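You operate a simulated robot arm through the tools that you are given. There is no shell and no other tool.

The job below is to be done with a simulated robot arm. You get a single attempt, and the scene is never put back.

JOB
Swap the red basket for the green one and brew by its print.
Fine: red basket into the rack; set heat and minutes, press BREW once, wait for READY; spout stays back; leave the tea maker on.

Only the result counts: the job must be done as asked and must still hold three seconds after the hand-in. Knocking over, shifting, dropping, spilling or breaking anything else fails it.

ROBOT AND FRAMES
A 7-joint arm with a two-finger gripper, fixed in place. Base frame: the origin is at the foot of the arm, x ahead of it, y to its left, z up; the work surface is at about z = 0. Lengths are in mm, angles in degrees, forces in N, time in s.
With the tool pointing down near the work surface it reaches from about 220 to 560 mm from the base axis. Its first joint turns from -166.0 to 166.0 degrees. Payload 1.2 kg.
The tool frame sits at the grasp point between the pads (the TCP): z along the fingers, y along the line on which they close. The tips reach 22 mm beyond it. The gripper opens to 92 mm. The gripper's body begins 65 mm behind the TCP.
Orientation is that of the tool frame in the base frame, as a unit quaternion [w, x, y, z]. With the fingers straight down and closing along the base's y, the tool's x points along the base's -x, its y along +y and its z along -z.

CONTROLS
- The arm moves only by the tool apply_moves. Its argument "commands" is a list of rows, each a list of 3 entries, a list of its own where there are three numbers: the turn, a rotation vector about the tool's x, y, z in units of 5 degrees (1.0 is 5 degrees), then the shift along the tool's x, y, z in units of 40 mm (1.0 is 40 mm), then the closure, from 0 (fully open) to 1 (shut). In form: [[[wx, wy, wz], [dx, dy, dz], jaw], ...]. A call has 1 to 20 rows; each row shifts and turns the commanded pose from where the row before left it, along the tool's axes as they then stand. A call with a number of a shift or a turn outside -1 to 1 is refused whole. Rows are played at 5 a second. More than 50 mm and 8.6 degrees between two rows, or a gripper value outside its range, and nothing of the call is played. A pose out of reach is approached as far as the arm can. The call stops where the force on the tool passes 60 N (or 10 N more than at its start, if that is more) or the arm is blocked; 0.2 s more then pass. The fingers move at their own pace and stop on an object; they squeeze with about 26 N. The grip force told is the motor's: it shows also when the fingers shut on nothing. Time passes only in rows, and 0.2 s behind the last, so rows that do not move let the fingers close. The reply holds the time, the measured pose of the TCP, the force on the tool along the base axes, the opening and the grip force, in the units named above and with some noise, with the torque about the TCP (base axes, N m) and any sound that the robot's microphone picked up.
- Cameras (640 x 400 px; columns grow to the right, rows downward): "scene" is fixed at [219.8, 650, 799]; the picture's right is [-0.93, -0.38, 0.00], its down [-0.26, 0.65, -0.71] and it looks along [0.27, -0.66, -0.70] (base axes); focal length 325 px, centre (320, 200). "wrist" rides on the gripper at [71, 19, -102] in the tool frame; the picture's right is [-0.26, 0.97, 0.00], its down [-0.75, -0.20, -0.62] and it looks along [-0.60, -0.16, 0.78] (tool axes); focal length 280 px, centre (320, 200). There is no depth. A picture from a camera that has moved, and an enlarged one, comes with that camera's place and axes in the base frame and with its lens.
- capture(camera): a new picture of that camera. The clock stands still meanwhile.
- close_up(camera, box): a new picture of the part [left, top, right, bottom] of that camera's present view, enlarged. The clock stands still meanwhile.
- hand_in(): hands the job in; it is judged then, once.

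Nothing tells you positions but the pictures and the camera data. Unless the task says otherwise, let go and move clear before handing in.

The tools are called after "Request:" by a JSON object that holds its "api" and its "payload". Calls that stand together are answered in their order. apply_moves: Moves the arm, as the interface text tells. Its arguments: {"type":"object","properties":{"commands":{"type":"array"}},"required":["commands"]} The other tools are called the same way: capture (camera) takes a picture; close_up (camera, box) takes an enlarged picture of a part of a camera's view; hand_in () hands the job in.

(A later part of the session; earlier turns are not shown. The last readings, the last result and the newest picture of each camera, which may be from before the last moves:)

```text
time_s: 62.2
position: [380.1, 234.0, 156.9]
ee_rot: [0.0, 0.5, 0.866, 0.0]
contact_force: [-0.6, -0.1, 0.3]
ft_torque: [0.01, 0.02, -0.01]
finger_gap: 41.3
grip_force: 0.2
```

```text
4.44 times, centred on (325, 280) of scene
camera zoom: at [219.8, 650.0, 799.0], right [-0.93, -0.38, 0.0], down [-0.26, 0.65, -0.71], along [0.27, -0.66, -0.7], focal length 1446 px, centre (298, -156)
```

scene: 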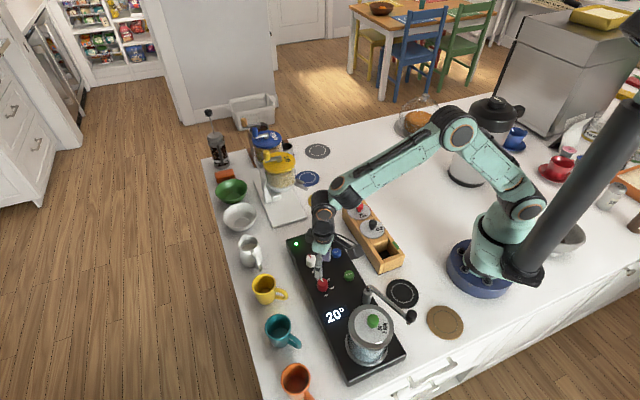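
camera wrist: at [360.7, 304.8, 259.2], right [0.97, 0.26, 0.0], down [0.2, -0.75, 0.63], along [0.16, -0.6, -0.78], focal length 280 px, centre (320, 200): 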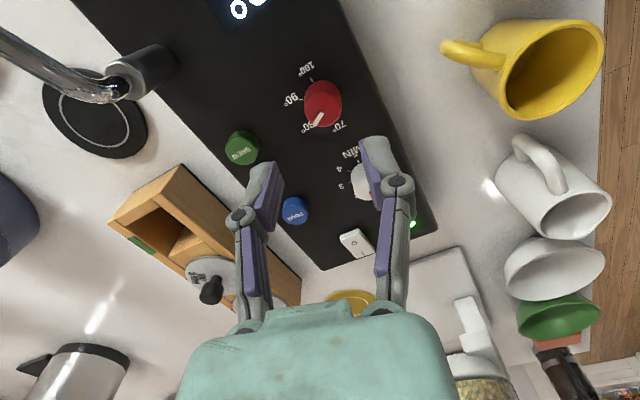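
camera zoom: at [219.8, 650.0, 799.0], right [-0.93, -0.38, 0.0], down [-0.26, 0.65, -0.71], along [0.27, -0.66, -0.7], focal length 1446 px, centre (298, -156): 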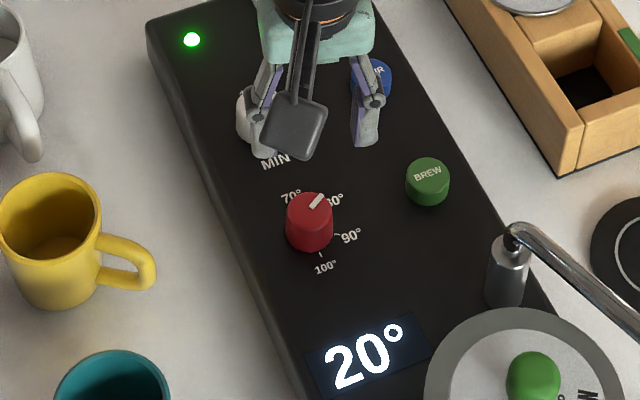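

The pointer is at or just short of 80°. I zoom in further to measure the angle precisely.

Request:
{"api": "close_up", "payload": {"camera": "wrist", "box": [300, 75, 345, 135]}}

Request:
{"api": "close_up", "payload": {"camera": "scene", "box": [305, 265, 345, 305]}}

```text
6.67 times, centred on (322, 105) of wrist
camera zoom: at [360.7, 304.8, 259.2], right [0.97, 0.26, 0.0], down [0.2, -0.75, 0.63], along [0.16, -0.6, -0.78], focal length 1869 px, centre (303, 833)
```

zoom: 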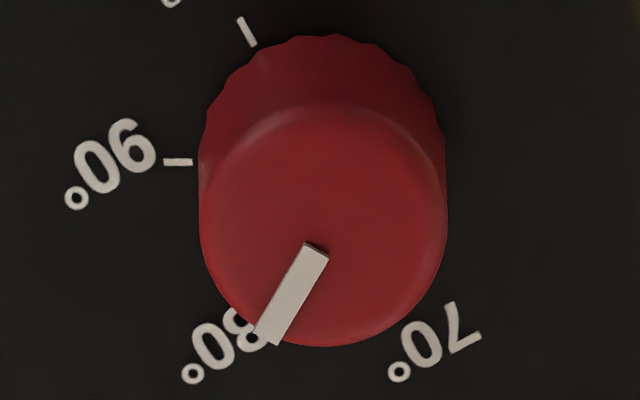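

```text
10.00 times, centred on (325, 285) of scene
camera zoom: at [219.8, 650.0, 799.0], right [-0.93, -0.38, 0.0], down [-0.26, 0.65, -0.71], along [0.27, -0.66, -0.7], focal length 3253 px, centre (270, -650)
```

zoom: 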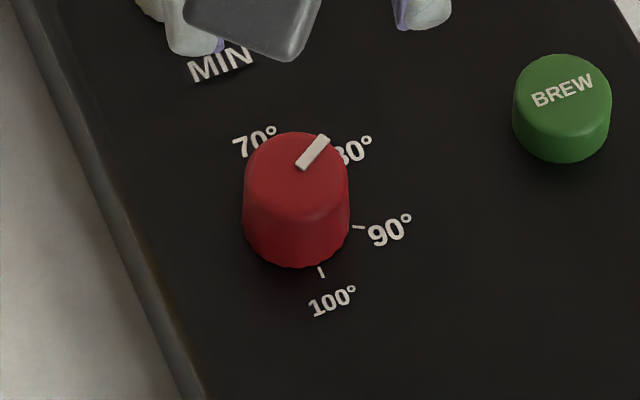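

The pointer measures about -103.5° against -105° for the 80° mark, so heat is set to 80°. Next I turn the tool back and move over the minutes knob.

Request:
{"api": "apply_moves", "payload": {"commands": [[[0, 0, -1], [0, 0, 0], 0.55], [[0, 0, -1], [0, 0, 0], 0.55], [[0, 0, -1], [0, 0, 0], 0.55], [[0, 0, -1], [0, 0, 0], 0.55], [[0, 0, -1], [0, 0, 0], 0.55], [[0, 0, -1], [0, 0, 0], 0.55], [[0, 0, -1], [0, 0, 0], 0.55], [[0, 0, -1], [0, 0, 0], 0.55], [[0, 0, -1], [0, 0, 0], 0.55], [[0, 0, -1], [0, 0, 0], 0.55], [[0, 0, -1], [0, 0, 0], 0.55], [[0, 0, -1], [0, 0, 0], 0.55], [[0, 0, 0], [-0.7, -0.69, 0], 0.55], [[0, 0, 0], [-0.7, -0.69, 0], 0.55], [[0, 0, 0], [0, 0, 0], 0.55], [[0, 0, 0], [0, 0, 0], 0.55]]}}

Request:
{"api": "capture", "payload": {"camera": "wrist"}}

Request:
{"api": "close_up", "payload": {"camera": "wrist", "box": [270, 50, 370, 150]}}

```text
time_s: 65.6
position: [435.7, 177.9, 154.4]
ee_rot: [-0.001, 0.0, 1.0, 0.001]
contact_force: [0.9, -0.1, -0.2]
ft_torque: [0.03, 0.02, -0.02]
finger_gap: 41.3
grip_force: 0.1
```

```text
taken
camera wrist: at [365.7, 197.1, 257.2], right [0.26, 0.97, 0.0], down [0.75, -0.2, 0.63], along [0.6, -0.16, -0.78], focal length 280 px, centre (320, 200)
```

wrist: 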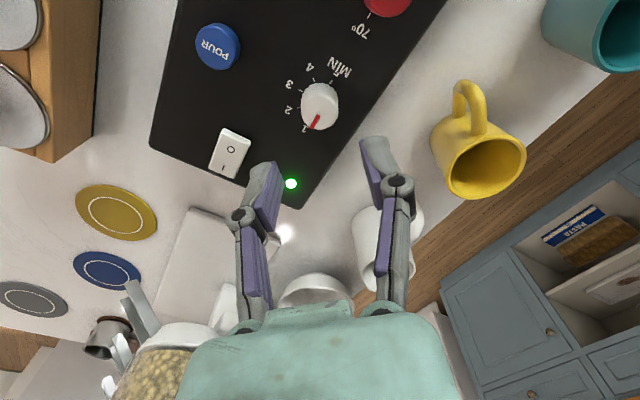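

```text
4.00 times, centred on (320, 100) of wrist
camera zoom: at [365.7, 197.1, 257.2], right [0.26, 0.97, 0.0], down [0.75, -0.2, 0.63], along [0.6, -0.16, -0.78], focal length 1122 px, centre (320, 600)
```

zoom: 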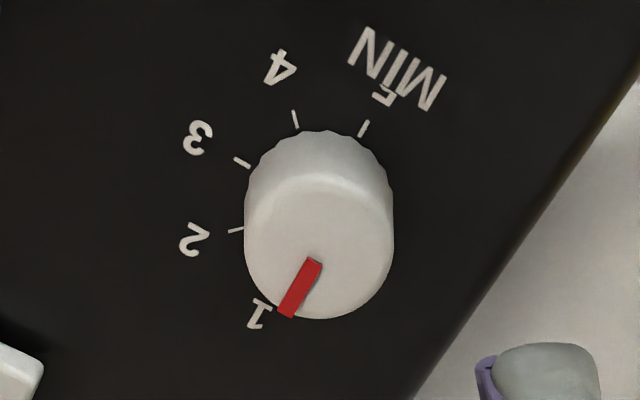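

The minutes knob is right on the tool axis. I descend around it and close.

Request:
{"api": "apply_moves", "payload": {"commands": [[[0, 0, 0], [0, 0, 0.3], 0.55], [[0, 0, 0], [0, 0, 0.4], 0.55], [[0, 0, 0], [0, 0, 0.4], 0.55], [[0, 0, 0], [0, 0, 0.4], 0.55], [[0, 0, 0], [0, 0, 0.3], 0.55], [[0, 0, 0], [0, 0, 0.15], 0.55], [[0, 0, 0], [0, 0, 0], 0.55], [[0, 0, 0], [0, 0, 0], 0.55]]}}

Request:
{"api": "close_up", "payload": {"camera": "wrist", "box": [220, 60, 420, 240]}}

```text
time_s: 67.4
position: [437.3, 178.7, 79.4]
ee_rot: [-0.001, 0.0, 1.0, 0.0]
contact_force: [0.3, 0.6, -0.4]
ft_torque: [0.03, -0.01, -0.04]
finger_gap: 41.6
grip_force: 0.1
```

```text
2.22 times, centred on (320, 150) of wrist
camera zoom: at [365.6, 198.5, 181.5], right [0.26, 0.97, 0.0], down [0.75, -0.2, 0.62], along [0.6, -0.16, -0.78], focal length 623 px, centre (320, 311)
```

zoom: 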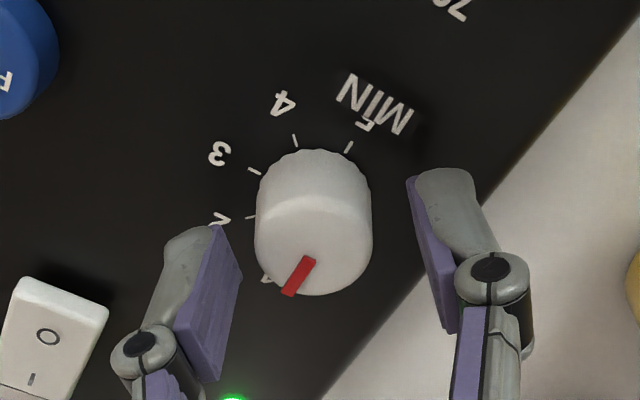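

The knob is about 1.4 mm off to one side; I correct, lower 7 mm and close.

Request:
{"api": "apply_moves", "payload": {"commands": [[[0, 0, 0], [0, -0.03, 0.1], 0.55], [[0, 0, 0], [0, 0, 0.07], 0.55], [[0, 0, 0], [0, 0, 0], 0.6], [[0, 0, 0], [0, 0, 0], 0.7], [[0, 0, 0], [0, 0, 0], 0.8], [[0, 0, 0], [0, 0, 0], 0.8], [[0, 0, 0], [0, 0, 0], 0.8]]}}

Request:
{"api": "close_up", "payload": {"camera": "wrist", "box": [220, 60, 420, 240]}}

```text
time_s: 69.0
position: [435.2, 176.7, 73.4]
ee_rot: [0.0, 0.0, 1.0, 0.0]
contact_force: [-1.2, -5.0, 2.4]
ft_torque: [-0.04, 0.11, -0.01]
finger_gap: 26.2
grip_force: 28.2
```

```text
2.22 times, centred on (320, 150) of wrist
camera zoom: at [364.8, 196.7, 174.6], right [0.26, 0.96, 0.0], down [0.75, -0.2, 0.62], along [0.6, -0.16, -0.78], focal length 623 px, centre (320, 311)
```

zoom: 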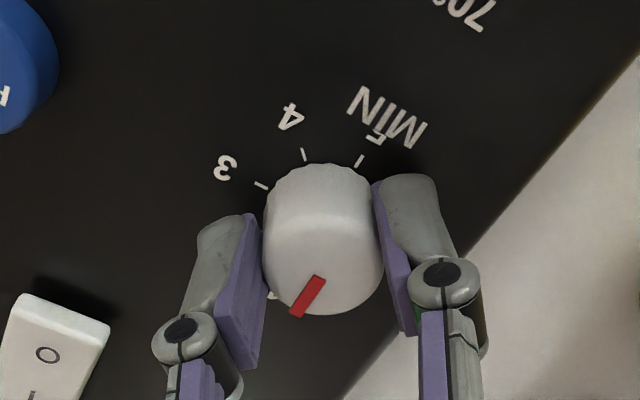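

The minutes knob is gripped. I turn it 45° clockwise, plus about 1° for slip.

Request:
{"api": "apply_moves", "payload": {"commands": [[[0, 0, 1], [0, 0, 0], 0.8], [[0, 0, 1], [0, 0, 0], 0.8], [[0, 0, 1], [0, 0, 0], 0.8], [[0, 0, 1], [0, 0, 0], 0.8], [[0, 0, 1], [0, 0, 0], 0.8]]}}

Request:
{"api": "apply_moves", "payload": {"commands": [[[0, 0, 1], [0, 0, 0], 0.8], [[0, 0, 1], [0, 0, 0], 0.8], [[0, 0, 1], [0, 0, 0], 0.8], [[0, 0, 1], [0, 0, 0], 0.8], [[0, 0, 0.2], [0, 0, 0], 0.8], [[0, 0, 0], [0, 0, 0], 0.8]]}}

Request:
{"api": "close_up", "payload": {"camera": "wrist", "box": [220, 60, 420, 240]}}

```text
time_s: 70.2
position: [436.5, 178.2, 72.1]
ee_rot: [0.0, 0.217, 0.976, 0.0]
contact_force: [-20.6, -4.5, 22.6]
ft_torque: [-0.22, 0.41, -0.02]
finger_gap: 25.8
grip_force: 28.1
```

```text
time_s: 71.6
position: [436.9, 177.3, 71.2]
ee_rot: [0.001, 0.39, 0.921, 0.001]
contact_force: [10.5, 16.1, -8.4]
ft_torque: [0.58, -0.06, 0.08]
finger_gap: 26.1
grip_force: 27.9
```

```text
2.22 times, centred on (320, 150) of wrist
camera zoom: at [400.6, 243.0, 174.4], right [0.88, 0.48, 0.0], down [0.38, -0.69, 0.62], along [0.3, -0.55, -0.78], focal length 623 px, centre (320, 311)
```

zoom: 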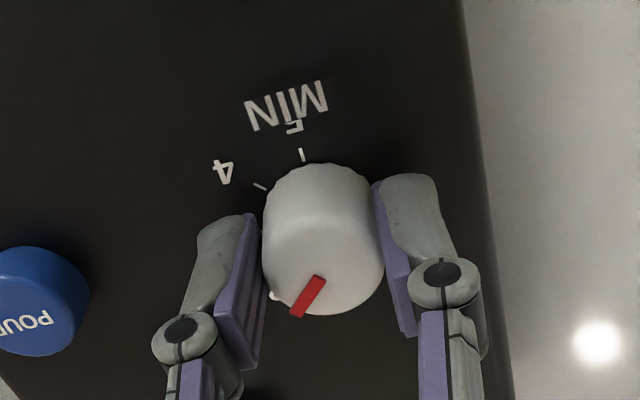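

The knob followed the gripper through about 46°. I release it, rise and check its pointer.

Request:
{"api": "apply_moves", "payload": {"commands": [[[0, 0, 0], [0, 0, 0], 0.7], [[0, 0, 0], [0, 0, 0], 0.62], [[0, 0, 0], [0, 0, 0], 0.55], [[0, 0, 0], [0, 0, 0], 0.55], [[0, 0, 0], [0, 0, -0.2], 0.55], [[0, 0, 0], [0, 0, -0.5], 0.55], [[0, 0, 0], [0, 0, -0.7], 0.55], [[0, 0, 0], [0, 0, -0.7], 0.55], [[0, 0, 0], [0, 0, 0], 0.55]]}}

Request:
{"api": "capture", "payload": {"camera": "wrist"}}

Request:
{"api": "close_up", "payload": {"camera": "wrist", "box": [290, 70, 350, 140]}}

Request:
{"api": "close_up", "payload": {"camera": "scene", "box": [285, 240, 355, 305]}}

```text
time_s: 73.6
position: [436.3, 176.9, 155.0]
ee_rot: [0.0, 0.391, 0.92, 0.0]
contact_force: [0.0, 0.6, 0.7]
ft_torque: [0.01, 0.01, -0.01]
finger_gap: 41.3
grip_force: 0.1
```

```text
taken
camera wrist: at [401.3, 241.8, 257.5], right [0.88, 0.48, 0.0], down [0.38, -0.68, 0.62], along [0.3, -0.55, -0.78], focal length 280 px, centre (320, 200)
```

wrist: 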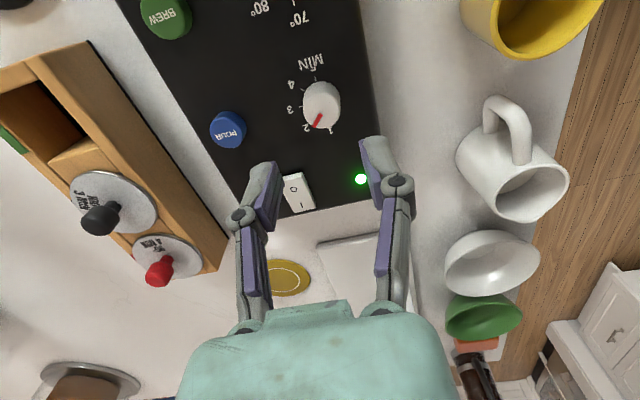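

```text
5.71 times, centred on (320, 105) of wrist
camera zoom: at [401.3, 241.8, 257.5], right [0.88, 0.48, 0.0], down [0.38, -0.68, 0.62], along [0.3, -0.55, -0.78], focal length 1602 px, centre (320, 743)
```

zoom: 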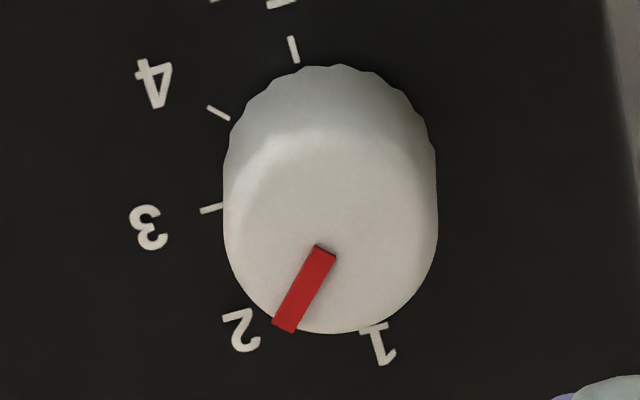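

```text
6.15 times, centred on (320, 272) of scene
camera zoom: at [219.8, 650.0, 799.0], right [-0.93, -0.38, 0.0], down [-0.26, 0.65, -0.71], along [0.27, -0.66, -0.7], focal length 2002 px, centre (320, -246)
```

zoom: 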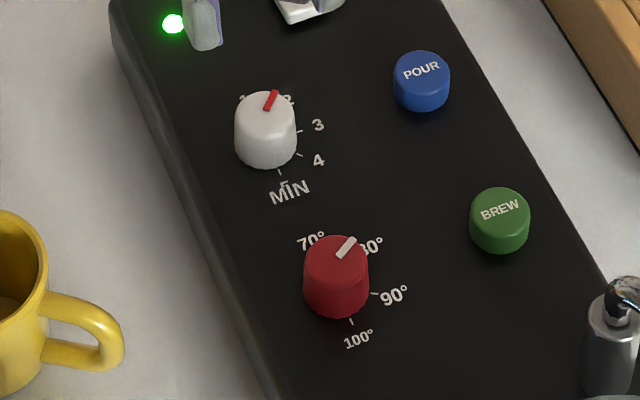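

The minutes pointer is at the 2 mark and the heat pointer still at 80°. Next is BREW, at about (326, 182) with its top near z = 60; I move above it with the fingers shut.

Request:
{"api": "apply_moves", "payload": {"commands": [[[0, 0, 0], [0.5, -0.476, 0], 1], [[0, 0, 0], [0.7, -0.667, 0], 1], [[0, 0, 0], [0.6, -0.572, 0], 1], [[0, 0, 0], [0.2, -0.19, 0], 1], [[0, 0, 0], [0, 0, 0], 1], [[0, 0, 0], [0, 0, 0], 1], [[0, 0, 0], [0, 0, 0], 1]]}}

Request:
{"api": "capture", "payload": {"camera": "wrist"}}

Request:
{"api": "close_up", "payload": {"camera": "wrist", "box": [250, 50, 390, 200]}}

Request:
{"api": "close_up", "payload": {"camera": "scene", "box": [285, 220, 425, 360]}}

```text
time_s: 75.2
position: [325.4, 182.1, 156.5]
ee_rot: [0.0, 0.39, 0.921, 0.0]
contact_force: [0.7, -0.5, -0.2]
ft_torque: [-0.03, 0.02, -0.02]
finger_gap: 0.0
grip_force: 26.0
```

```text
taken
camera wrist: at [290.0, 247.3, 259.2], right [0.88, 0.48, 0.0], down [0.38, -0.68, 0.62], along [0.3, -0.55, -0.78], focal length 280 px, centre (320, 200)
```

wrist: 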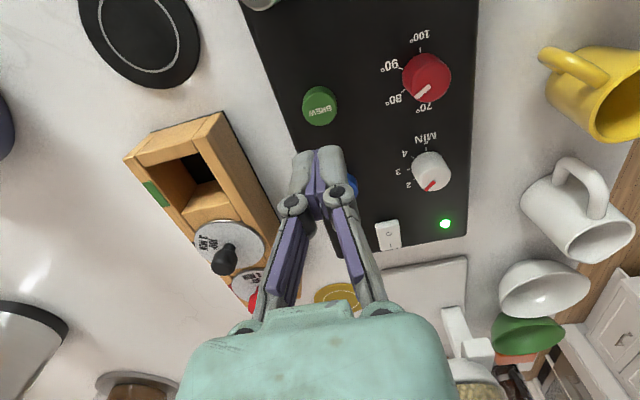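

```text
2.67 times, centred on (320, 125) of wrist
camera zoom: at [290.0, 247.3, 259.2], right [0.88, 0.48, 0.0], down [0.38, -0.68, 0.62], along [0.3, -0.55, -0.78], focal length 748 px, centre (320, 400)
```

zoom: 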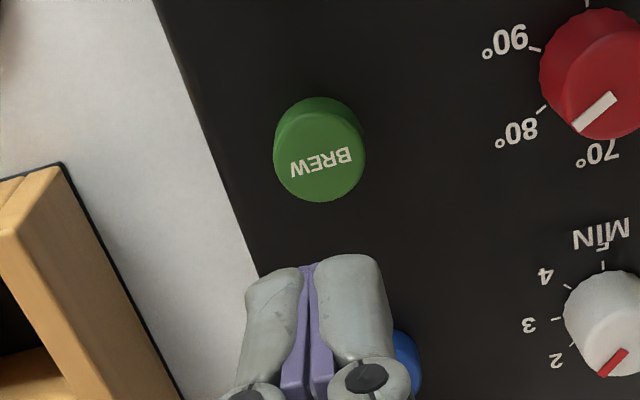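

```text
2.86 times, centred on (355, 290) of scene
camera zoom: at [219.8, 650.0, 799.0], right [-0.93, -0.38, 0.0], down [-0.26, 0.65, -0.71], along [0.27, -0.66, -0.7], focal length 930 px, centre (220, -57)
```

zoom: 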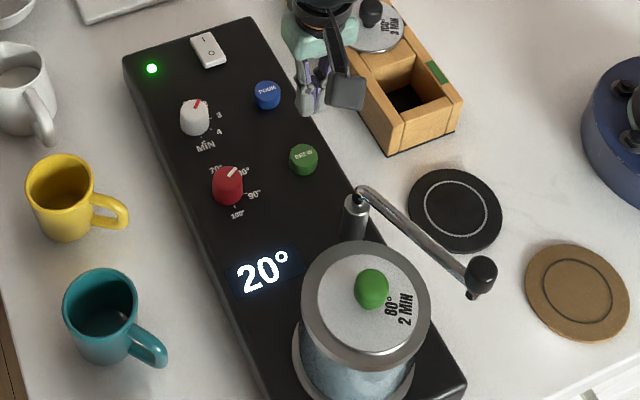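

BREW is on the tool axis. Before pressing, I use this new angle to double-check both dial pointers, since BREW may be pressed only once.

Request:
{"api": "close_up", "payload": {"camera": "wrist", "box": [395, 130, 465, 200]}}

Request:
{"api": "close_up", "payload": {"camera": "wrist", "box": [375, 30, 465, 120]}}

```text
5.71 times, centred on (430, 165) of wrist
camera zoom: at [290.0, 247.3, 259.2], right [0.88, 0.48, 0.0], down [0.38, -0.68, 0.62], along [0.3, -0.55, -0.78], focal length 1602 px, centre (-309, 400)
```

zoom: 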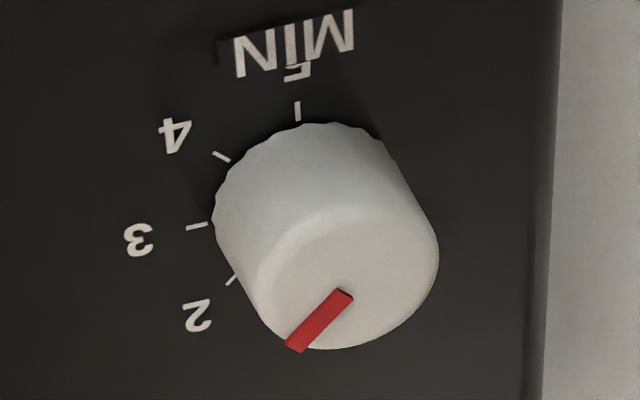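

```text
4.44 times, centred on (420, 75) of wrist
camera zoom: at [290.0, 247.3, 259.2], right [0.88, 0.48, 0.0], down [0.38, -0.68, 0.62], along [0.3, -0.55, -0.78], focal length 1246 px, centre (-124, 756)
```

zoom: 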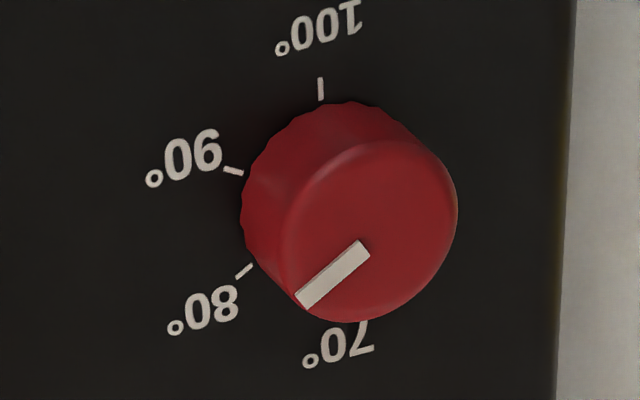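

Both pointers line up with 80° and 2 MIN from this angle too. I go down to just above BREW.

Request:
{"api": "apply_moves", "payload": {"commands": [[[0, 0, 0], [-0.03, -0.008, 0.3], 1], [[0, 0, 0], [0, 0, 0.4], 1], [[0, 0, 0], [0, 0, 0.4], 1], [[0, 0, 0], [0, 0, 0.3], 1], [[0, 0, 0], [0, 0, 0.15], 1], [[0, 0, 0], [0, 0, 0], 1], [[0, 0, 0], [0, 0, 0], 1]]}}

Request:
{"api": "close_up", "payload": {"camera": "wrist", "box": [250, 80, 390, 230]}}

Request:
{"api": "close_up", "payload": {"camera": "scene", "box": [315, 230, 385, 310]}}

```text
time_s: 76.8
position: [326.6, 180.7, 93.5]
ee_rot: [0.0, 0.391, 0.92, 0.001]
contact_force: [-0.2, -0.1, 0.4]
ft_torque: [0.02, 0.01, -0.02]
finger_gap: 0.0
grip_force: 25.9
```

```text
2.67 times, centred on (320, 155) of wrist
camera zoom: at [290.9, 245.7, 195.5], right [0.88, 0.48, 0.0], down [0.38, -0.68, 0.62], along [0.3, -0.55, -0.78], focal length 748 px, centre (320, 320)
```

zoom: 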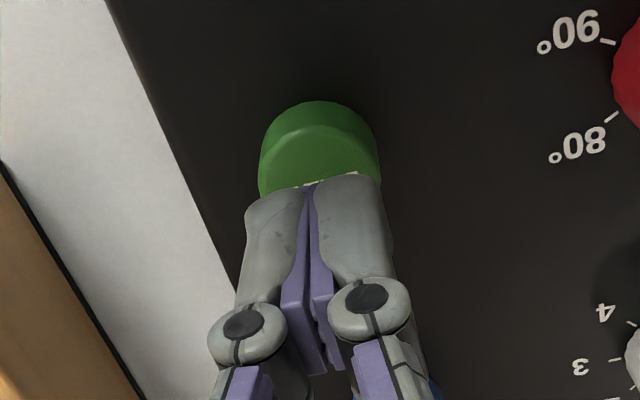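

```text
5.00 times, centred on (350, 270) of scene
camera zoom: at [219.8, 650.0, 799.0], right [-0.93, -0.38, 0.0], down [-0.26, 0.65, -0.71], along [0.27, -0.66, -0.7], focal length 1627 px, centre (170, -150)
```

zoom: 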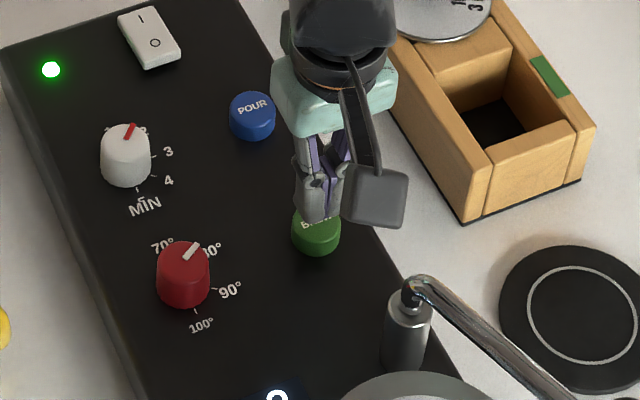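

The closed fingertips are over BREW about 10 mm up. I lower in small steps until it reacts.

Request:
{"api": "apply_moves", "payload": {"commands": [[[0, 0, 0], [0, 0, 0.05], 1], [[0, 0, 0], [0, 0, 0.05], 1], [[0, 0, 0], [0, 0, 0.05], 1], [[0, 0, 0], [0, 0, 0.025], 1], [[0, 0, 0], [0, 0, 0], 1]]}}

Request:
{"api": "close_up", "payload": {"camera": "scene", "box": [315, 230, 385, 310]}}

```text
time_s: 78.0
position: [327.6, 180.4, 85.6]
ee_rot: [0.001, 0.39, 0.921, 0.001]
contact_force: [0.2, -0.1, -0.1]
ft_torque: [0.01, 0.0, -0.01]
finger_gap: 0.0
grip_force: 26.2
```

```text
5.00 times, centred on (350, 270) of scene
camera zoom: at [219.8, 650.0, 799.0], right [-0.93, -0.38, 0.0], down [-0.26, 0.65, -0.71], along [0.27, -0.66, -0.7], focal length 1627 px, centre (170, -150)
```

zoom: 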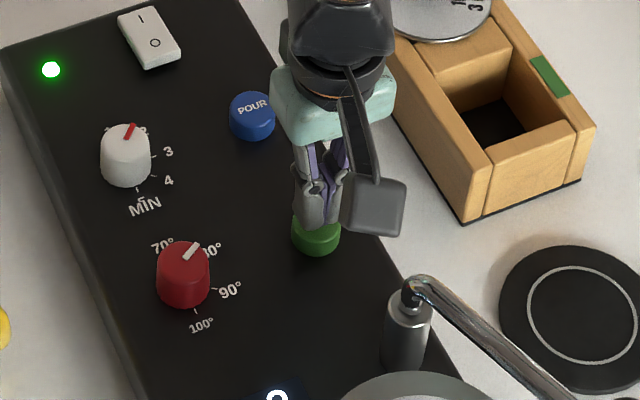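

No contact yet. I lower 1 mm per step, checking force and sound each time.

Request:
{"api": "apply_moves", "payload": {"commands": [[[0, 0, 0], [0, 0, 0.025], 1], [[0, 0, 0], [0, 0, 0.025], 1], [[0, 0, 0], [0, 0, 0.025], 1], [[0, 0, 0], [0, 0, 0], 1]]}}

Request:
{"api": "close_up", "payload": {"camera": "scene", "box": [285, 230, 425, 370]}}

```text
time_s: 79.0
position: [327.5, 180.4, 83.7]
ee_rot: [0.0, 0.39, 0.921, 0.0]
contact_force: [0.3, -0.6, 0.3]
ft_torque: [-0.01, -0.01, -0.03]
finger_gap: 0.0
grip_force: 25.7
```

```text
2.86 times, centred on (355, 300) of scene
camera zoom: at [219.8, 650.0, 799.0], right [-0.93, -0.38, 0.0], down [-0.26, 0.65, -0.71], along [0.27, -0.66, -0.7], focal length 930 px, centre (220, -86)
```

zoom: 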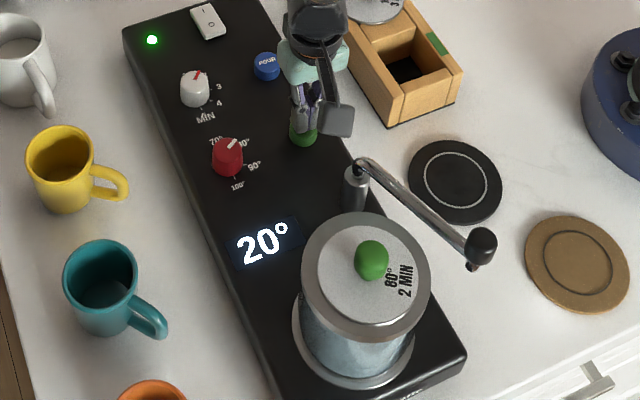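

Request:
{"api": "apply_moves", "payload": {"commands": [[[0, 0, 0], [0, 0, 0.025], 1], [[0, 0, 0], [0, 0, 0.025], 1], [[0, 0, 0], [0, 0, 0], 1]]}}

Request:
{"api": "close_up", "payload": {"camera": "wrist", "box": [250, 80, 390, 230]}}

```text
time_s: 79.8
position: [326.2, 180.8, 81.6]
ee_rot: [-0.001, 0.391, 0.921, 0.0]
contact_force: [0.4, 0.3, -0.4]
ft_torque: [0.0, 0.03, 0.01]
finger_gap: 0.0
grip_force: 25.8
```

```text
2.67 times, centred on (320, 155) of wrist
camera zoom: at [290.7, 244.9, 184.0], right [0.88, 0.48, 0.0], down [0.38, -0.68, 0.63], along [0.3, -0.55, -0.78], focal length 748 px, centre (320, 320)
```

zoom: 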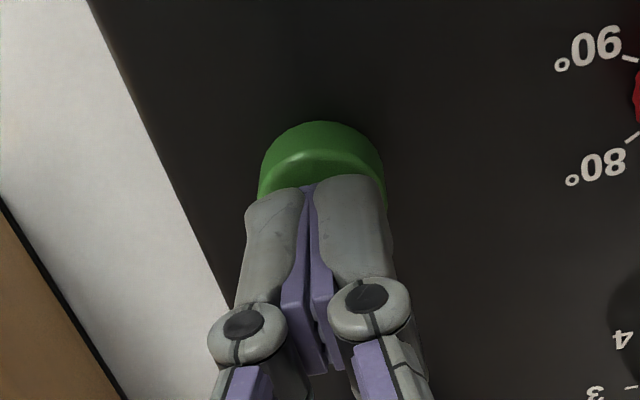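

Still free at z ≈ 81.6, with the tips right above the cap. I continue millimetre by millimetre.

Request:
{"api": "apply_moves", "payload": {"commands": [[[0, 0, 0], [0, 0, 0.025], 1], [[0, 0, 0], [0, 0, 0], 1]]}}

Request:
{"api": "apply_moves", "payload": {"commands": [[[0, 0, 0], [0, 0, 0.025], 1], [[0, 0, 0], [0, 0, 0], 1]]}}

Request:
{"api": "apply_moves", "payload": {"commands": [[[0, 0, 0], [0, 0, 0.025], 1], [[0, 0, 0], [0, 0, 0], 1]]}}

```text
time_s: 80.4
position: [326.8, 179.1, 80.7]
ee_rot: [0.0, 0.391, 0.92, -0.001]
contact_force: [0.5, 0.1, -0.1]
ft_torque: [0.01, 0.02, 0.03]
finger_gap: 0.1
grip_force: 26.2
```

```text
time_s: 81.0
position: [326.9, 181.1, 80.3]
ee_rot: [0.0, 0.391, 0.92, 0.001]
contact_force: [0.1, 0.5, -0.5]
ft_torque: [0.05, -0.02, -0.01]
finger_gap: 0.2
grip_force: 26.0
```

```text
time_s: 81.6
position: [325.6, 180.9, 77.7]
ee_rot: [0.0, 0.391, 0.92, 0.0]
contact_force: [-0.4, 0.2, 0.4]
ft_torque: [0.01, -0.04, 0.0]
finger_gap: 0.3
grip_force: 25.9
```

Request:
{"api": "close_up", "payload": {"camera": "wrist", "box": [250, 80, 390, 230]}}

Request:
{"api": "close_up", "payload": {"camera": "scene", "box": [285, 230, 425, 370]}}

Request:
{"api": "close_up", "payload": {"camera": "scene", "box": [330, 250, 370, 295]}}

```text
2.67 times, centred on (320, 155) of wrist
camera zoom: at [290.8, 245.3, 181.3], right [0.88, 0.48, 0.0], down [0.38, -0.68, 0.62], along [0.3, -0.55, -0.78], focal length 748 px, centre (320, 320)
```

zoom: 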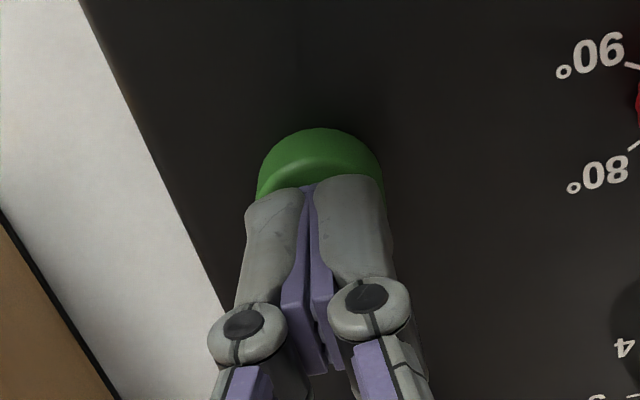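

```text
2.86 times, centred on (355, 300) of scene
camera zoom: at [219.8, 650.0, 799.0], right [-0.93, -0.38, 0.0], down [-0.26, 0.65, -0.71], along [0.27, -0.66, -0.7], focal length 930 px, centre (220, -86)
```

zoom: 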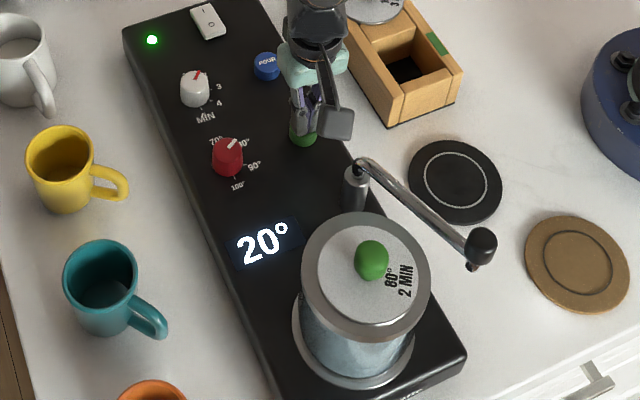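

```text
8.89 times, centred on (350, 272) of scene
camera zoom: at [219.8, 650.0, 799.0], right [-0.93, -0.38, 0.0], down [-0.26, 0.65, -0.71], along [0.27, -0.66, -0.7], focal length 2892 px, centre (53, -444)
```

zoom: 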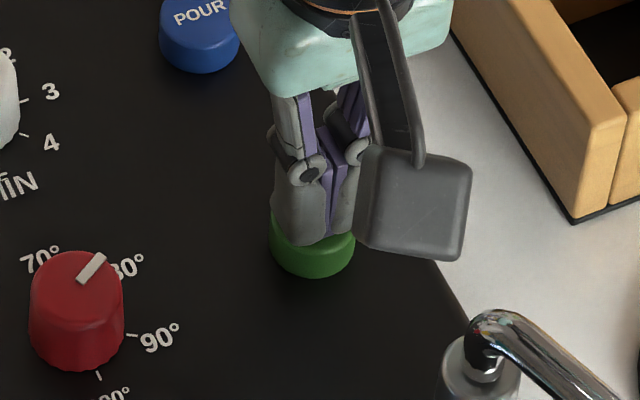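

The tips are at or very near the cap. I continue in 1 mm steps.

Request:
{"api": "apply_moves", "payload": {"commands": [[[0, 0, 0], [0, 0, 0.025], 1], [[0, 0, 0], [0, 0, 0], 1]]}}

Request:
{"api": "apply_moves", "payload": {"commands": [[[0, 0, 0], [0, 0, 0.025], 1], [[0, 0, 0], [0, 0, 0], 1]]}}

```text
time_s: 82.2
position: [327.2, 181.0, 77.4]
ee_rot: [0.0, 0.39, 0.921, 0.001]
contact_force: [-0.6, -0.3, -0.4]
ft_torque: [-0.02, 0.03, -0.01]
finger_gap: 0.0
grip_force: 25.6
```

```text
time_s: 82.8
position: [326.8, 180.8, 77.5]
ee_rot: [0.0, 0.391, 0.92, 0.0]
contact_force: [-0.7, 0.7, 0.7]
ft_torque: [-0.02, 0.01, -0.01]
finger_gap: 6.1
grip_force: 27.8
```

The finger gap opened to 6 mm at this step, which suggests the tips have touched the cap. I look before going further.

Request:
{"api": "close_up", "payload": {"camera": "wrist", "box": [250, 80, 390, 230]}}

Request:
{"api": "close_up", "payload": {"camera": "scene", "box": [330, 250, 370, 295]}}

Request:
{"api": "capture", "payload": {"camera": "scene"}}

```text
2.67 times, centred on (320, 155) of wrist
camera zoom: at [291.4, 245.5, 179.4], right [0.88, 0.48, 0.0], down [0.38, -0.68, 0.62], along [0.3, -0.55, -0.78], focal length 748 px, centre (320, 320)
```

zoom: 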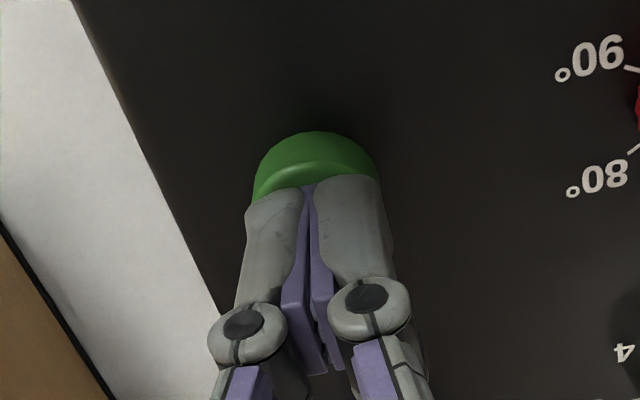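

```text
8.89 times, centred on (350, 272) of scene
camera zoom: at [219.8, 650.0, 799.0], right [-0.93, -0.38, 0.0], down [-0.26, 0.65, -0.71], along [0.27, -0.66, -0.7], focal length 2892 px, centre (53, -444)
```

zoom: 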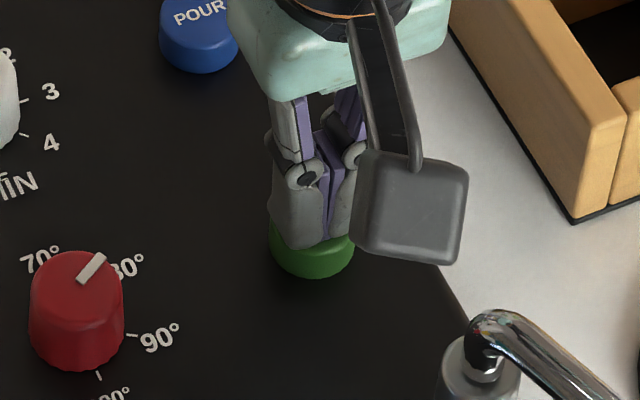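

```text
taken
```

scene: 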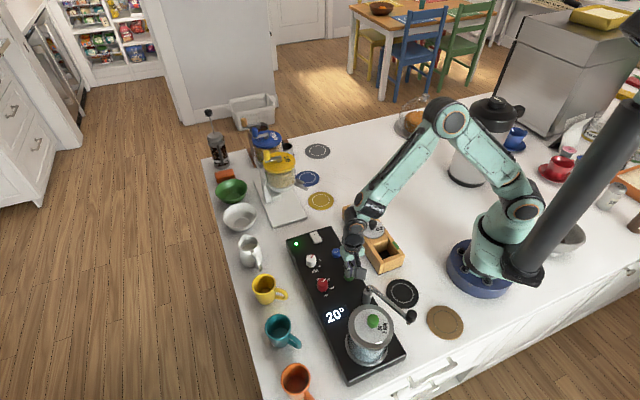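

The fingers still look closed and the display still shows 20°. I press on another millimetre.

Request:
{"api": "apply_moves", "payload": {"commands": [[[0, 0, 0], [0, 0, 0.025], 1], [[0, 0, 0], [0, 0, 0], 1]]}}

Request:
{"api": "close_up", "payload": {"camera": "scene", "box": [285, 230, 425, 370]}}

Request:
{"api": "close_up", "payload": {"camera": "wrist", "box": [250, 80, 390, 230]}}

```text
time_s: 83.4
position: [326.5, 180.5, 76.2]
ee_rot: [-0.001, 0.39, 0.921, 0.0]
contact_force: [0.0, 0.6, 0.6]
ft_torque: [0.02, -0.01, 0.02]
finger_gap: 6.2
grip_force: 28.1
```

```text
2.86 times, centred on (355, 300) of scene
camera zoom: at [219.8, 650.0, 799.0], right [-0.93, -0.38, 0.0], down [-0.26, 0.65, -0.71], along [0.27, -0.66, -0.7], focal length 930 px, centre (220, -86)
```

zoom: 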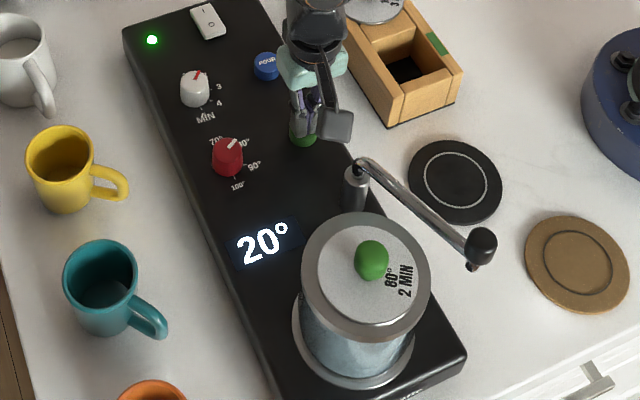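

```text
2.67 times, centred on (320, 155) of wrist
camera zoom: at [291.0, 245.5, 178.4], right [0.88, 0.48, 0.0], down [0.38, -0.68, 0.62], along [0.3, -0.55, -0.78], focal length 748 px, centre (320, 320)
```

zoom: 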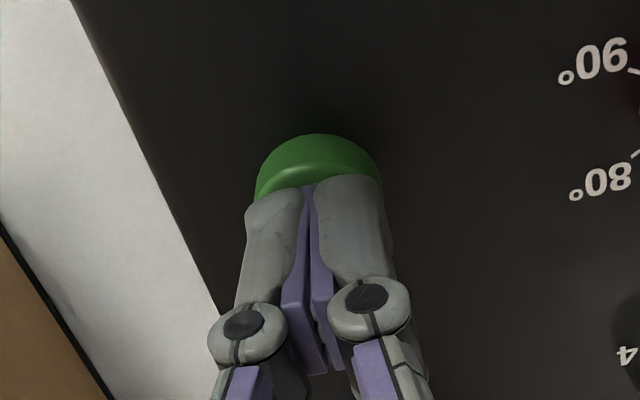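

Force remains near zero. I continue down another millimetre or two, watching for force or sound.

Request:
{"api": "apply_moves", "payload": {"commands": [[[0, 0, 0], [0, 0, 0.025], 1], [[0, 0, 0], [0, 0, 0], 1]]}}

Request:
{"api": "close_up", "payload": {"camera": "scene", "box": [330, 250, 370, 295]}}

```text
time_s: 84.0
position: [327.0, 180.5, 75.2]
ee_rot: [0.001, 0.391, 0.92, 0.0]
contact_force: [-0.7, -0.7, 1.0]
ft_torque: [0.0, -0.02, 0.0]
finger_gap: 6.0
grip_force: 28.1
```

```text
8.89 times, centred on (350, 272) of scene
camera zoom: at [219.8, 650.0, 799.0], right [-0.93, -0.38, 0.0], down [-0.26, 0.65, -0.71], along [0.27, -0.66, -0.7], focal length 2892 px, centre (53, -444)
```

zoom: 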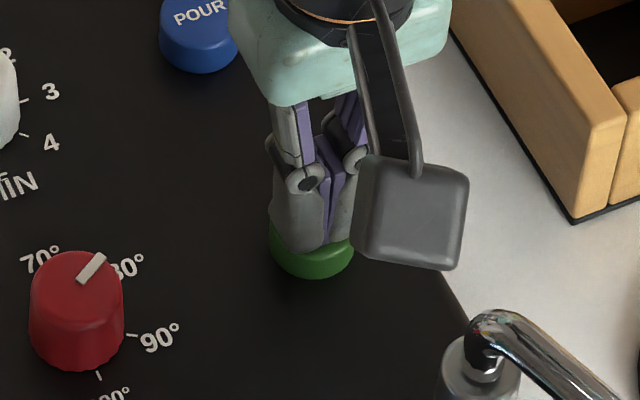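

The tips are moving the cap or about to; force is about 1 N. I continue another millimetre.

Request:
{"api": "apply_moves", "payload": {"commands": [[[0, 0, 0], [0, 0, 0.025], 1], [[0, 0, 0], [0, 0, 0], 1]]}}

Request:
{"api": "close_up", "payload": {"camera": "scene", "box": [285, 230, 425, 370]}}

Request:
{"api": "close_up", "payload": {"camera": "wrist", "box": [250, 80, 390, 230]}}

```text
time_s: 84.6
position: [326.9, 180.3, 74.0]
ee_rot: [0.001, 0.391, 0.921, 0.0]
contact_force: [-1.2, 0.4, 1.3]
ft_torque: [0.0, 0.01, -0.01]
finger_gap: 5.8
grip_force: 27.4
```

```text
2.86 times, centred on (355, 300) of scene
camera zoom: at [219.8, 650.0, 799.0], right [-0.93, -0.38, 0.0], down [-0.26, 0.65, -0.71], along [0.27, -0.66, -0.7], focal length 930 px, centre (220, -86)
```

zoom: 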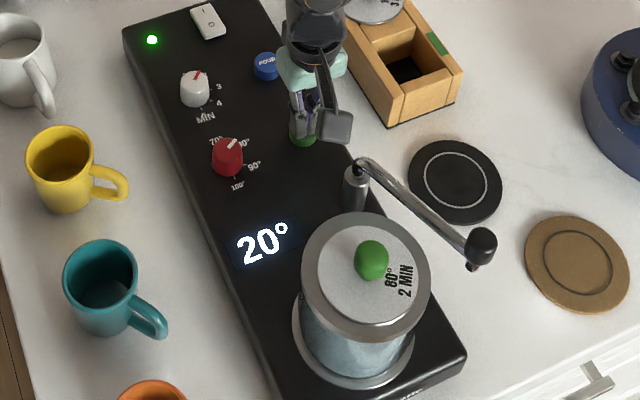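

```text
2.67 times, centred on (320, 155) of wrist
camera zoom: at [291.4, 245.4, 176.4], right [0.88, 0.48, 0.0], down [0.38, -0.68, 0.62], along [0.3, -0.55, -0.78], focal length 748 px, centre (320, 320)
```

zoom: 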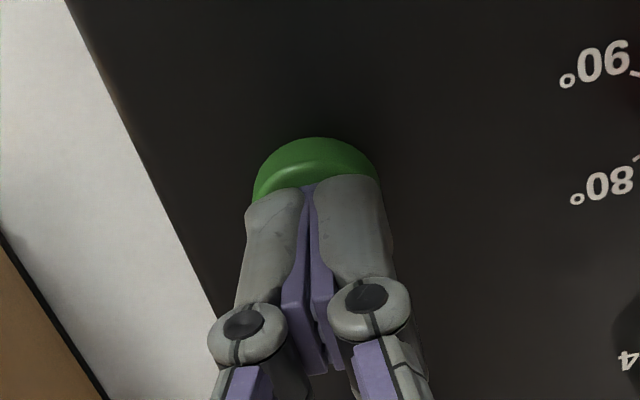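

A small upward force (about 1.3 N) is building, so the cap is being depressed. I keep going.

Request:
{"api": "apply_moves", "payload": {"commands": [[[0, 0, 0], [0, 0, 0.025], 1], [[0, 0, 0], [0, 0, 0], 1]]}}

Request:
{"api": "close_up", "payload": {"camera": "scene", "box": [285, 230, 425, 370]}}

```text
time_s: 85.2
position: [327.1, 180.9, 73.5]
ee_rot: [0.0, 0.391, 0.921, 0.001]
contact_force: [0.6, 0.3, 1.4]
ft_torque: [-0.03, -0.01, -0.02]
finger_gap: 6.0
grip_force: 27.5
```

```text
2.86 times, centred on (355, 300) of scene
camera zoom: at [219.8, 650.0, 799.0], right [-0.93, -0.38, 0.0], down [-0.26, 0.65, -0.71], along [0.27, -0.66, -0.7], focal length 930 px, centre (220, -86)
```

zoom: 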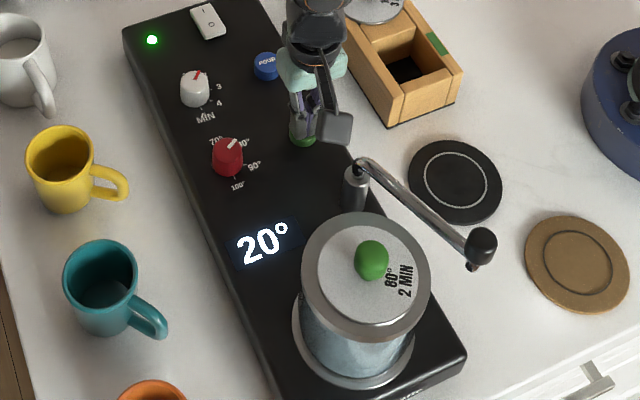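

Force is 1.4 N and no sound yet. I go down another millimetre.

Request:
{"api": "apply_moves", "payload": {"commands": [[[0, 0, 0], [0, 0, 0.025], 1], [[0, 0, 0], [0, 0, 0], 1]]}}

Request:
{"api": "close_up", "payload": {"camera": "scene", "box": [330, 250, 370, 295]}}

```text
time_s: 85.8
position: [327.5, 180.7, 72.4]
ee_rot: [0.0, 0.391, 0.92, 0.0]
contact_force: [-0.5, -0.3, 1.5]
ft_torque: [-0.02, 0.03, -0.01]
finger_gap: 5.8
grip_force: 28.1
```

```text
8.89 times, centred on (350, 272) of scene
camera zoom: at [219.8, 650.0, 799.0], right [-0.93, -0.38, 0.0], down [-0.26, 0.65, -0.71], along [0.27, -0.66, -0.7], focal length 2892 px, centre (53, -444)
```

zoom: 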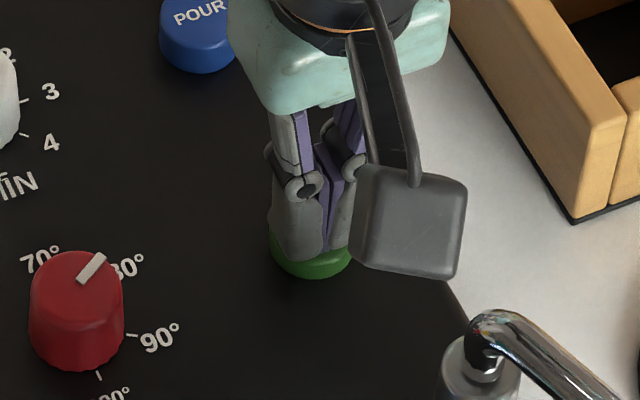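

The cap is visibly sinking under the fingertips. I continue to the click.

Request:
{"api": "apply_moves", "payload": {"commands": [[[0, 0, 0], [0, 0, 0.025], 1], [[0, 0, 0], [0, 0, 0], 1]]}}

Request:
{"api": "close_up", "payload": {"camera": "scene", "box": [285, 230, 425, 370]}}

```text
time_s: 86.4
position: [327.1, 181.0, 70.9]
ee_rot: [0.0, 0.39, 0.921, 0.0]
contact_force: [-0.8, 0.3, 1.7]
ft_torque: [0.02, 0.0, 0.0]
finger_gap: 5.8
grip_force: 28.1
```

```text
2.86 times, centred on (355, 300) of scene
camera zoom: at [219.8, 650.0, 799.0], right [-0.93, -0.38, 0.0], down [-0.26, 0.65, -0.71], along [0.27, -0.66, -0.7], focal length 930 px, centre (220, -86)
```

zoom: 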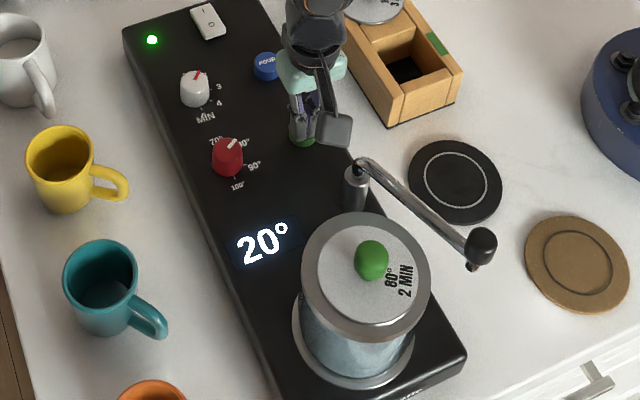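

No reaction yet. One more millimetre down.

Request:
{"api": "apply_moves", "payload": {"commands": [[[0, 0, 0], [0, 0, 0.025], 1], [[0, 0, 0], [0, 0, 0], 1]]}}

Request:
{"api": "close_up", "payload": {"camera": "scene", "box": [285, 230, 425, 370]}}

Request:
{"api": "close_up", "payload": {"camera": "scene", "box": [330, 250, 370, 295]}}

```text
time_s: 87.0
position: [327.4, 182.3, 70.2]
ee_rot: [0.0, 0.39, 0.921, 0.0]
contact_force: [0.4, 0.1, 1.6]
ft_torque: [0.02, -0.05, 0.03]
finger_gap: 5.8
grip_force: 28.1
heard: click
```

```text
2.86 times, centred on (355, 300) of scene
camera zoom: at [219.8, 650.0, 799.0], right [-0.93, -0.38, 0.0], down [-0.26, 0.65, -0.71], along [0.27, -0.66, -0.7], focal length 930 px, centre (220, -86)
```

zoom: 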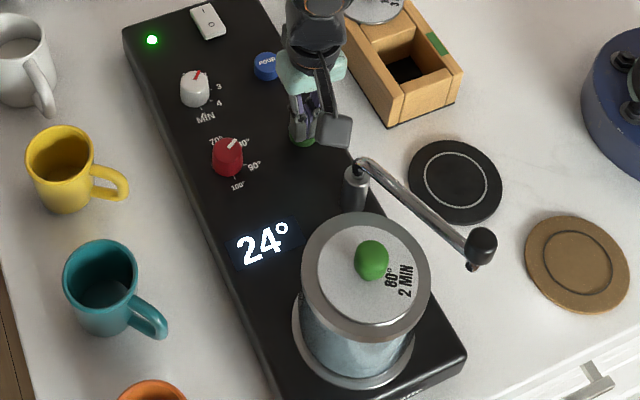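

```text
8.89 times, centred on (350, 272) of scene
camera zoom: at [219.8, 650.0, 799.0], right [-0.93, -0.38, 0.0], down [-0.26, 0.65, -0.71], along [0.27, -0.66, -0.7], focal length 2892 px, centre (53, -444)
```

zoom: 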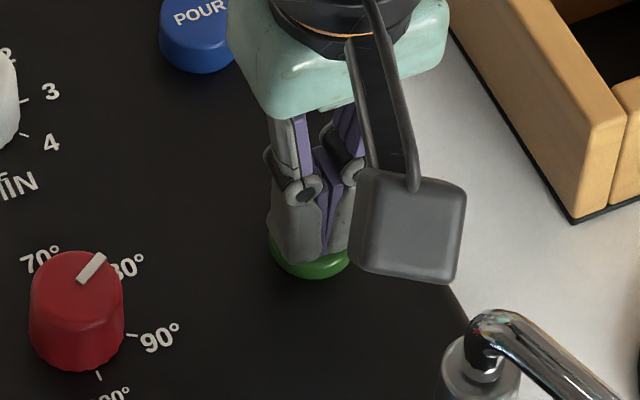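

BREW clicked and the display is heating (24°). I lift straight off at once and back away.

Request:
{"api": "apply_moves", "payload": {"commands": [[[0, 0, 0], [0, 0, -0.5], 1], [[0, 0, 0], [0, 0, -0.7], 1], [[0, 0, 0], [0, 0, -0.8], 1], [[0, 0, 0], [0, 0, -0.8], 1], [[0, 0, 0], [0, 0, -0.8], 1], [[0, 0, 0], [0, 0, -0.8], 1]]}}

Request:
{"api": "close_up", "payload": {"camera": "scene", "box": [285, 230, 425, 370]}}

Request:
{"api": "capture", "payload": {"camera": "wrist"}}

```text
time_s: 88.4
position: [328.0, 181.5, 247.8]
ee_rot: [0.0, 0.391, 0.92, 0.0]
contact_force: [-0.1, -0.1, 0.1]
ft_torque: [-0.02, -0.02, 0.0]
finger_gap: 0.1
grip_force: 27.8
```

```text
2.86 times, centred on (355, 300) of scene
camera zoom: at [219.8, 650.0, 799.0], right [-0.93, -0.38, 0.0], down [-0.26, 0.65, -0.71], along [0.27, -0.66, -0.7], focal length 930 px, centre (220, -86)
```

zoom: 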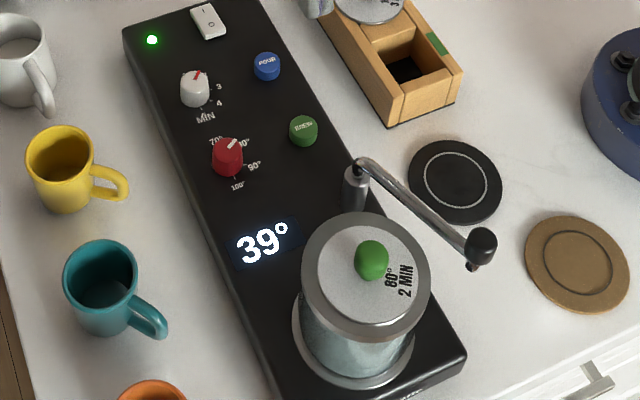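

```text
taken
camera wrist: at [292.5, 246.4, 350.0], right [0.88, 0.48, 0.0], down [0.38, -0.68, 0.62], along [0.3, -0.55, -0.78], focal length 280 px, centre (320, 200)
```

wrist: 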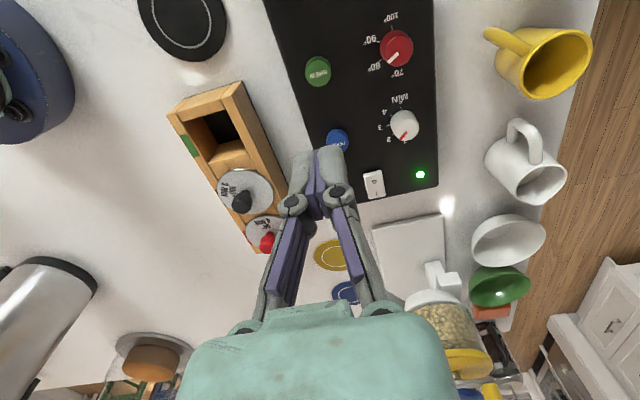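

The temperature is climbing (39°). I hold still clear of the machine and wait.

Request:
{"api": "apply_moves", "payload": {"commands": [[[0, 0, 0], [0, 0, -0.5], 1], [[0, 0, 0], [0, 0, 0], 0.8], [[0, 0, 0], [0, 0, 0], 0.8], [[0, 0, 0], [0, 0, 0], 0.8], [[0, 0, 0], [0, 0, 0], 0.8], [[0, 0, 0], [0, 0, 0], 0.8], [[0, 0, 0], [0, 0, 0], 0.8], [[0, 0, 0], [0, 0, 0], 0.8], [[0, 0, 0], [0, 0, 0], 0.8], [[0, 0, 0], [0, 0, 0], 0.8], [[0, 0, 0], [0, 0, 0], 0.8], [[0, 0, 0], [0, 0, 0], 0.8], [[0, 0, 0], [0, 0, 0], 0.8], [[0, 0, 0], [0, 0, 0], 0.8], [[0, 0, 0], [0, 0, 0], 0.8], [[0, 0, 0], [0, 0, 0], 0.8], [[0, 0, 0], [0, 0, 0], 0.8], [[0, 0, 0], [0, 0, 0], 0.8], [[0, 0, 0], [0, 0, 0], 0.8], [[0, 0, 0], [0, 0, 0], 0.8]]}}

Request:
{"api": "close_up", "payload": {"camera": "scene", "box": [285, 230, 425, 370]}}

```text
time_s: 92.6
position: [327.7, 181.3, 267.0]
ee_rot: [0.0, 0.391, 0.92, 0.001]
contact_force: [-0.2, 0.3, 0.5]
ft_torque: [-0.02, 0.0, -0.01]
finger_gap: 18.7
grip_force: 0.0
```

```text
2.86 times, centred on (355, 300) of scene
camera zoom: at [219.8, 650.0, 799.0], right [-0.93, -0.38, 0.0], down [-0.26, 0.65, -0.71], along [0.27, -0.66, -0.7], focal length 930 px, centre (220, -86)
```

zoom: 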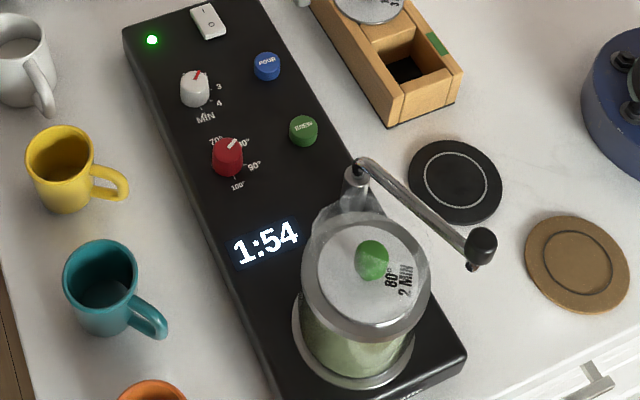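

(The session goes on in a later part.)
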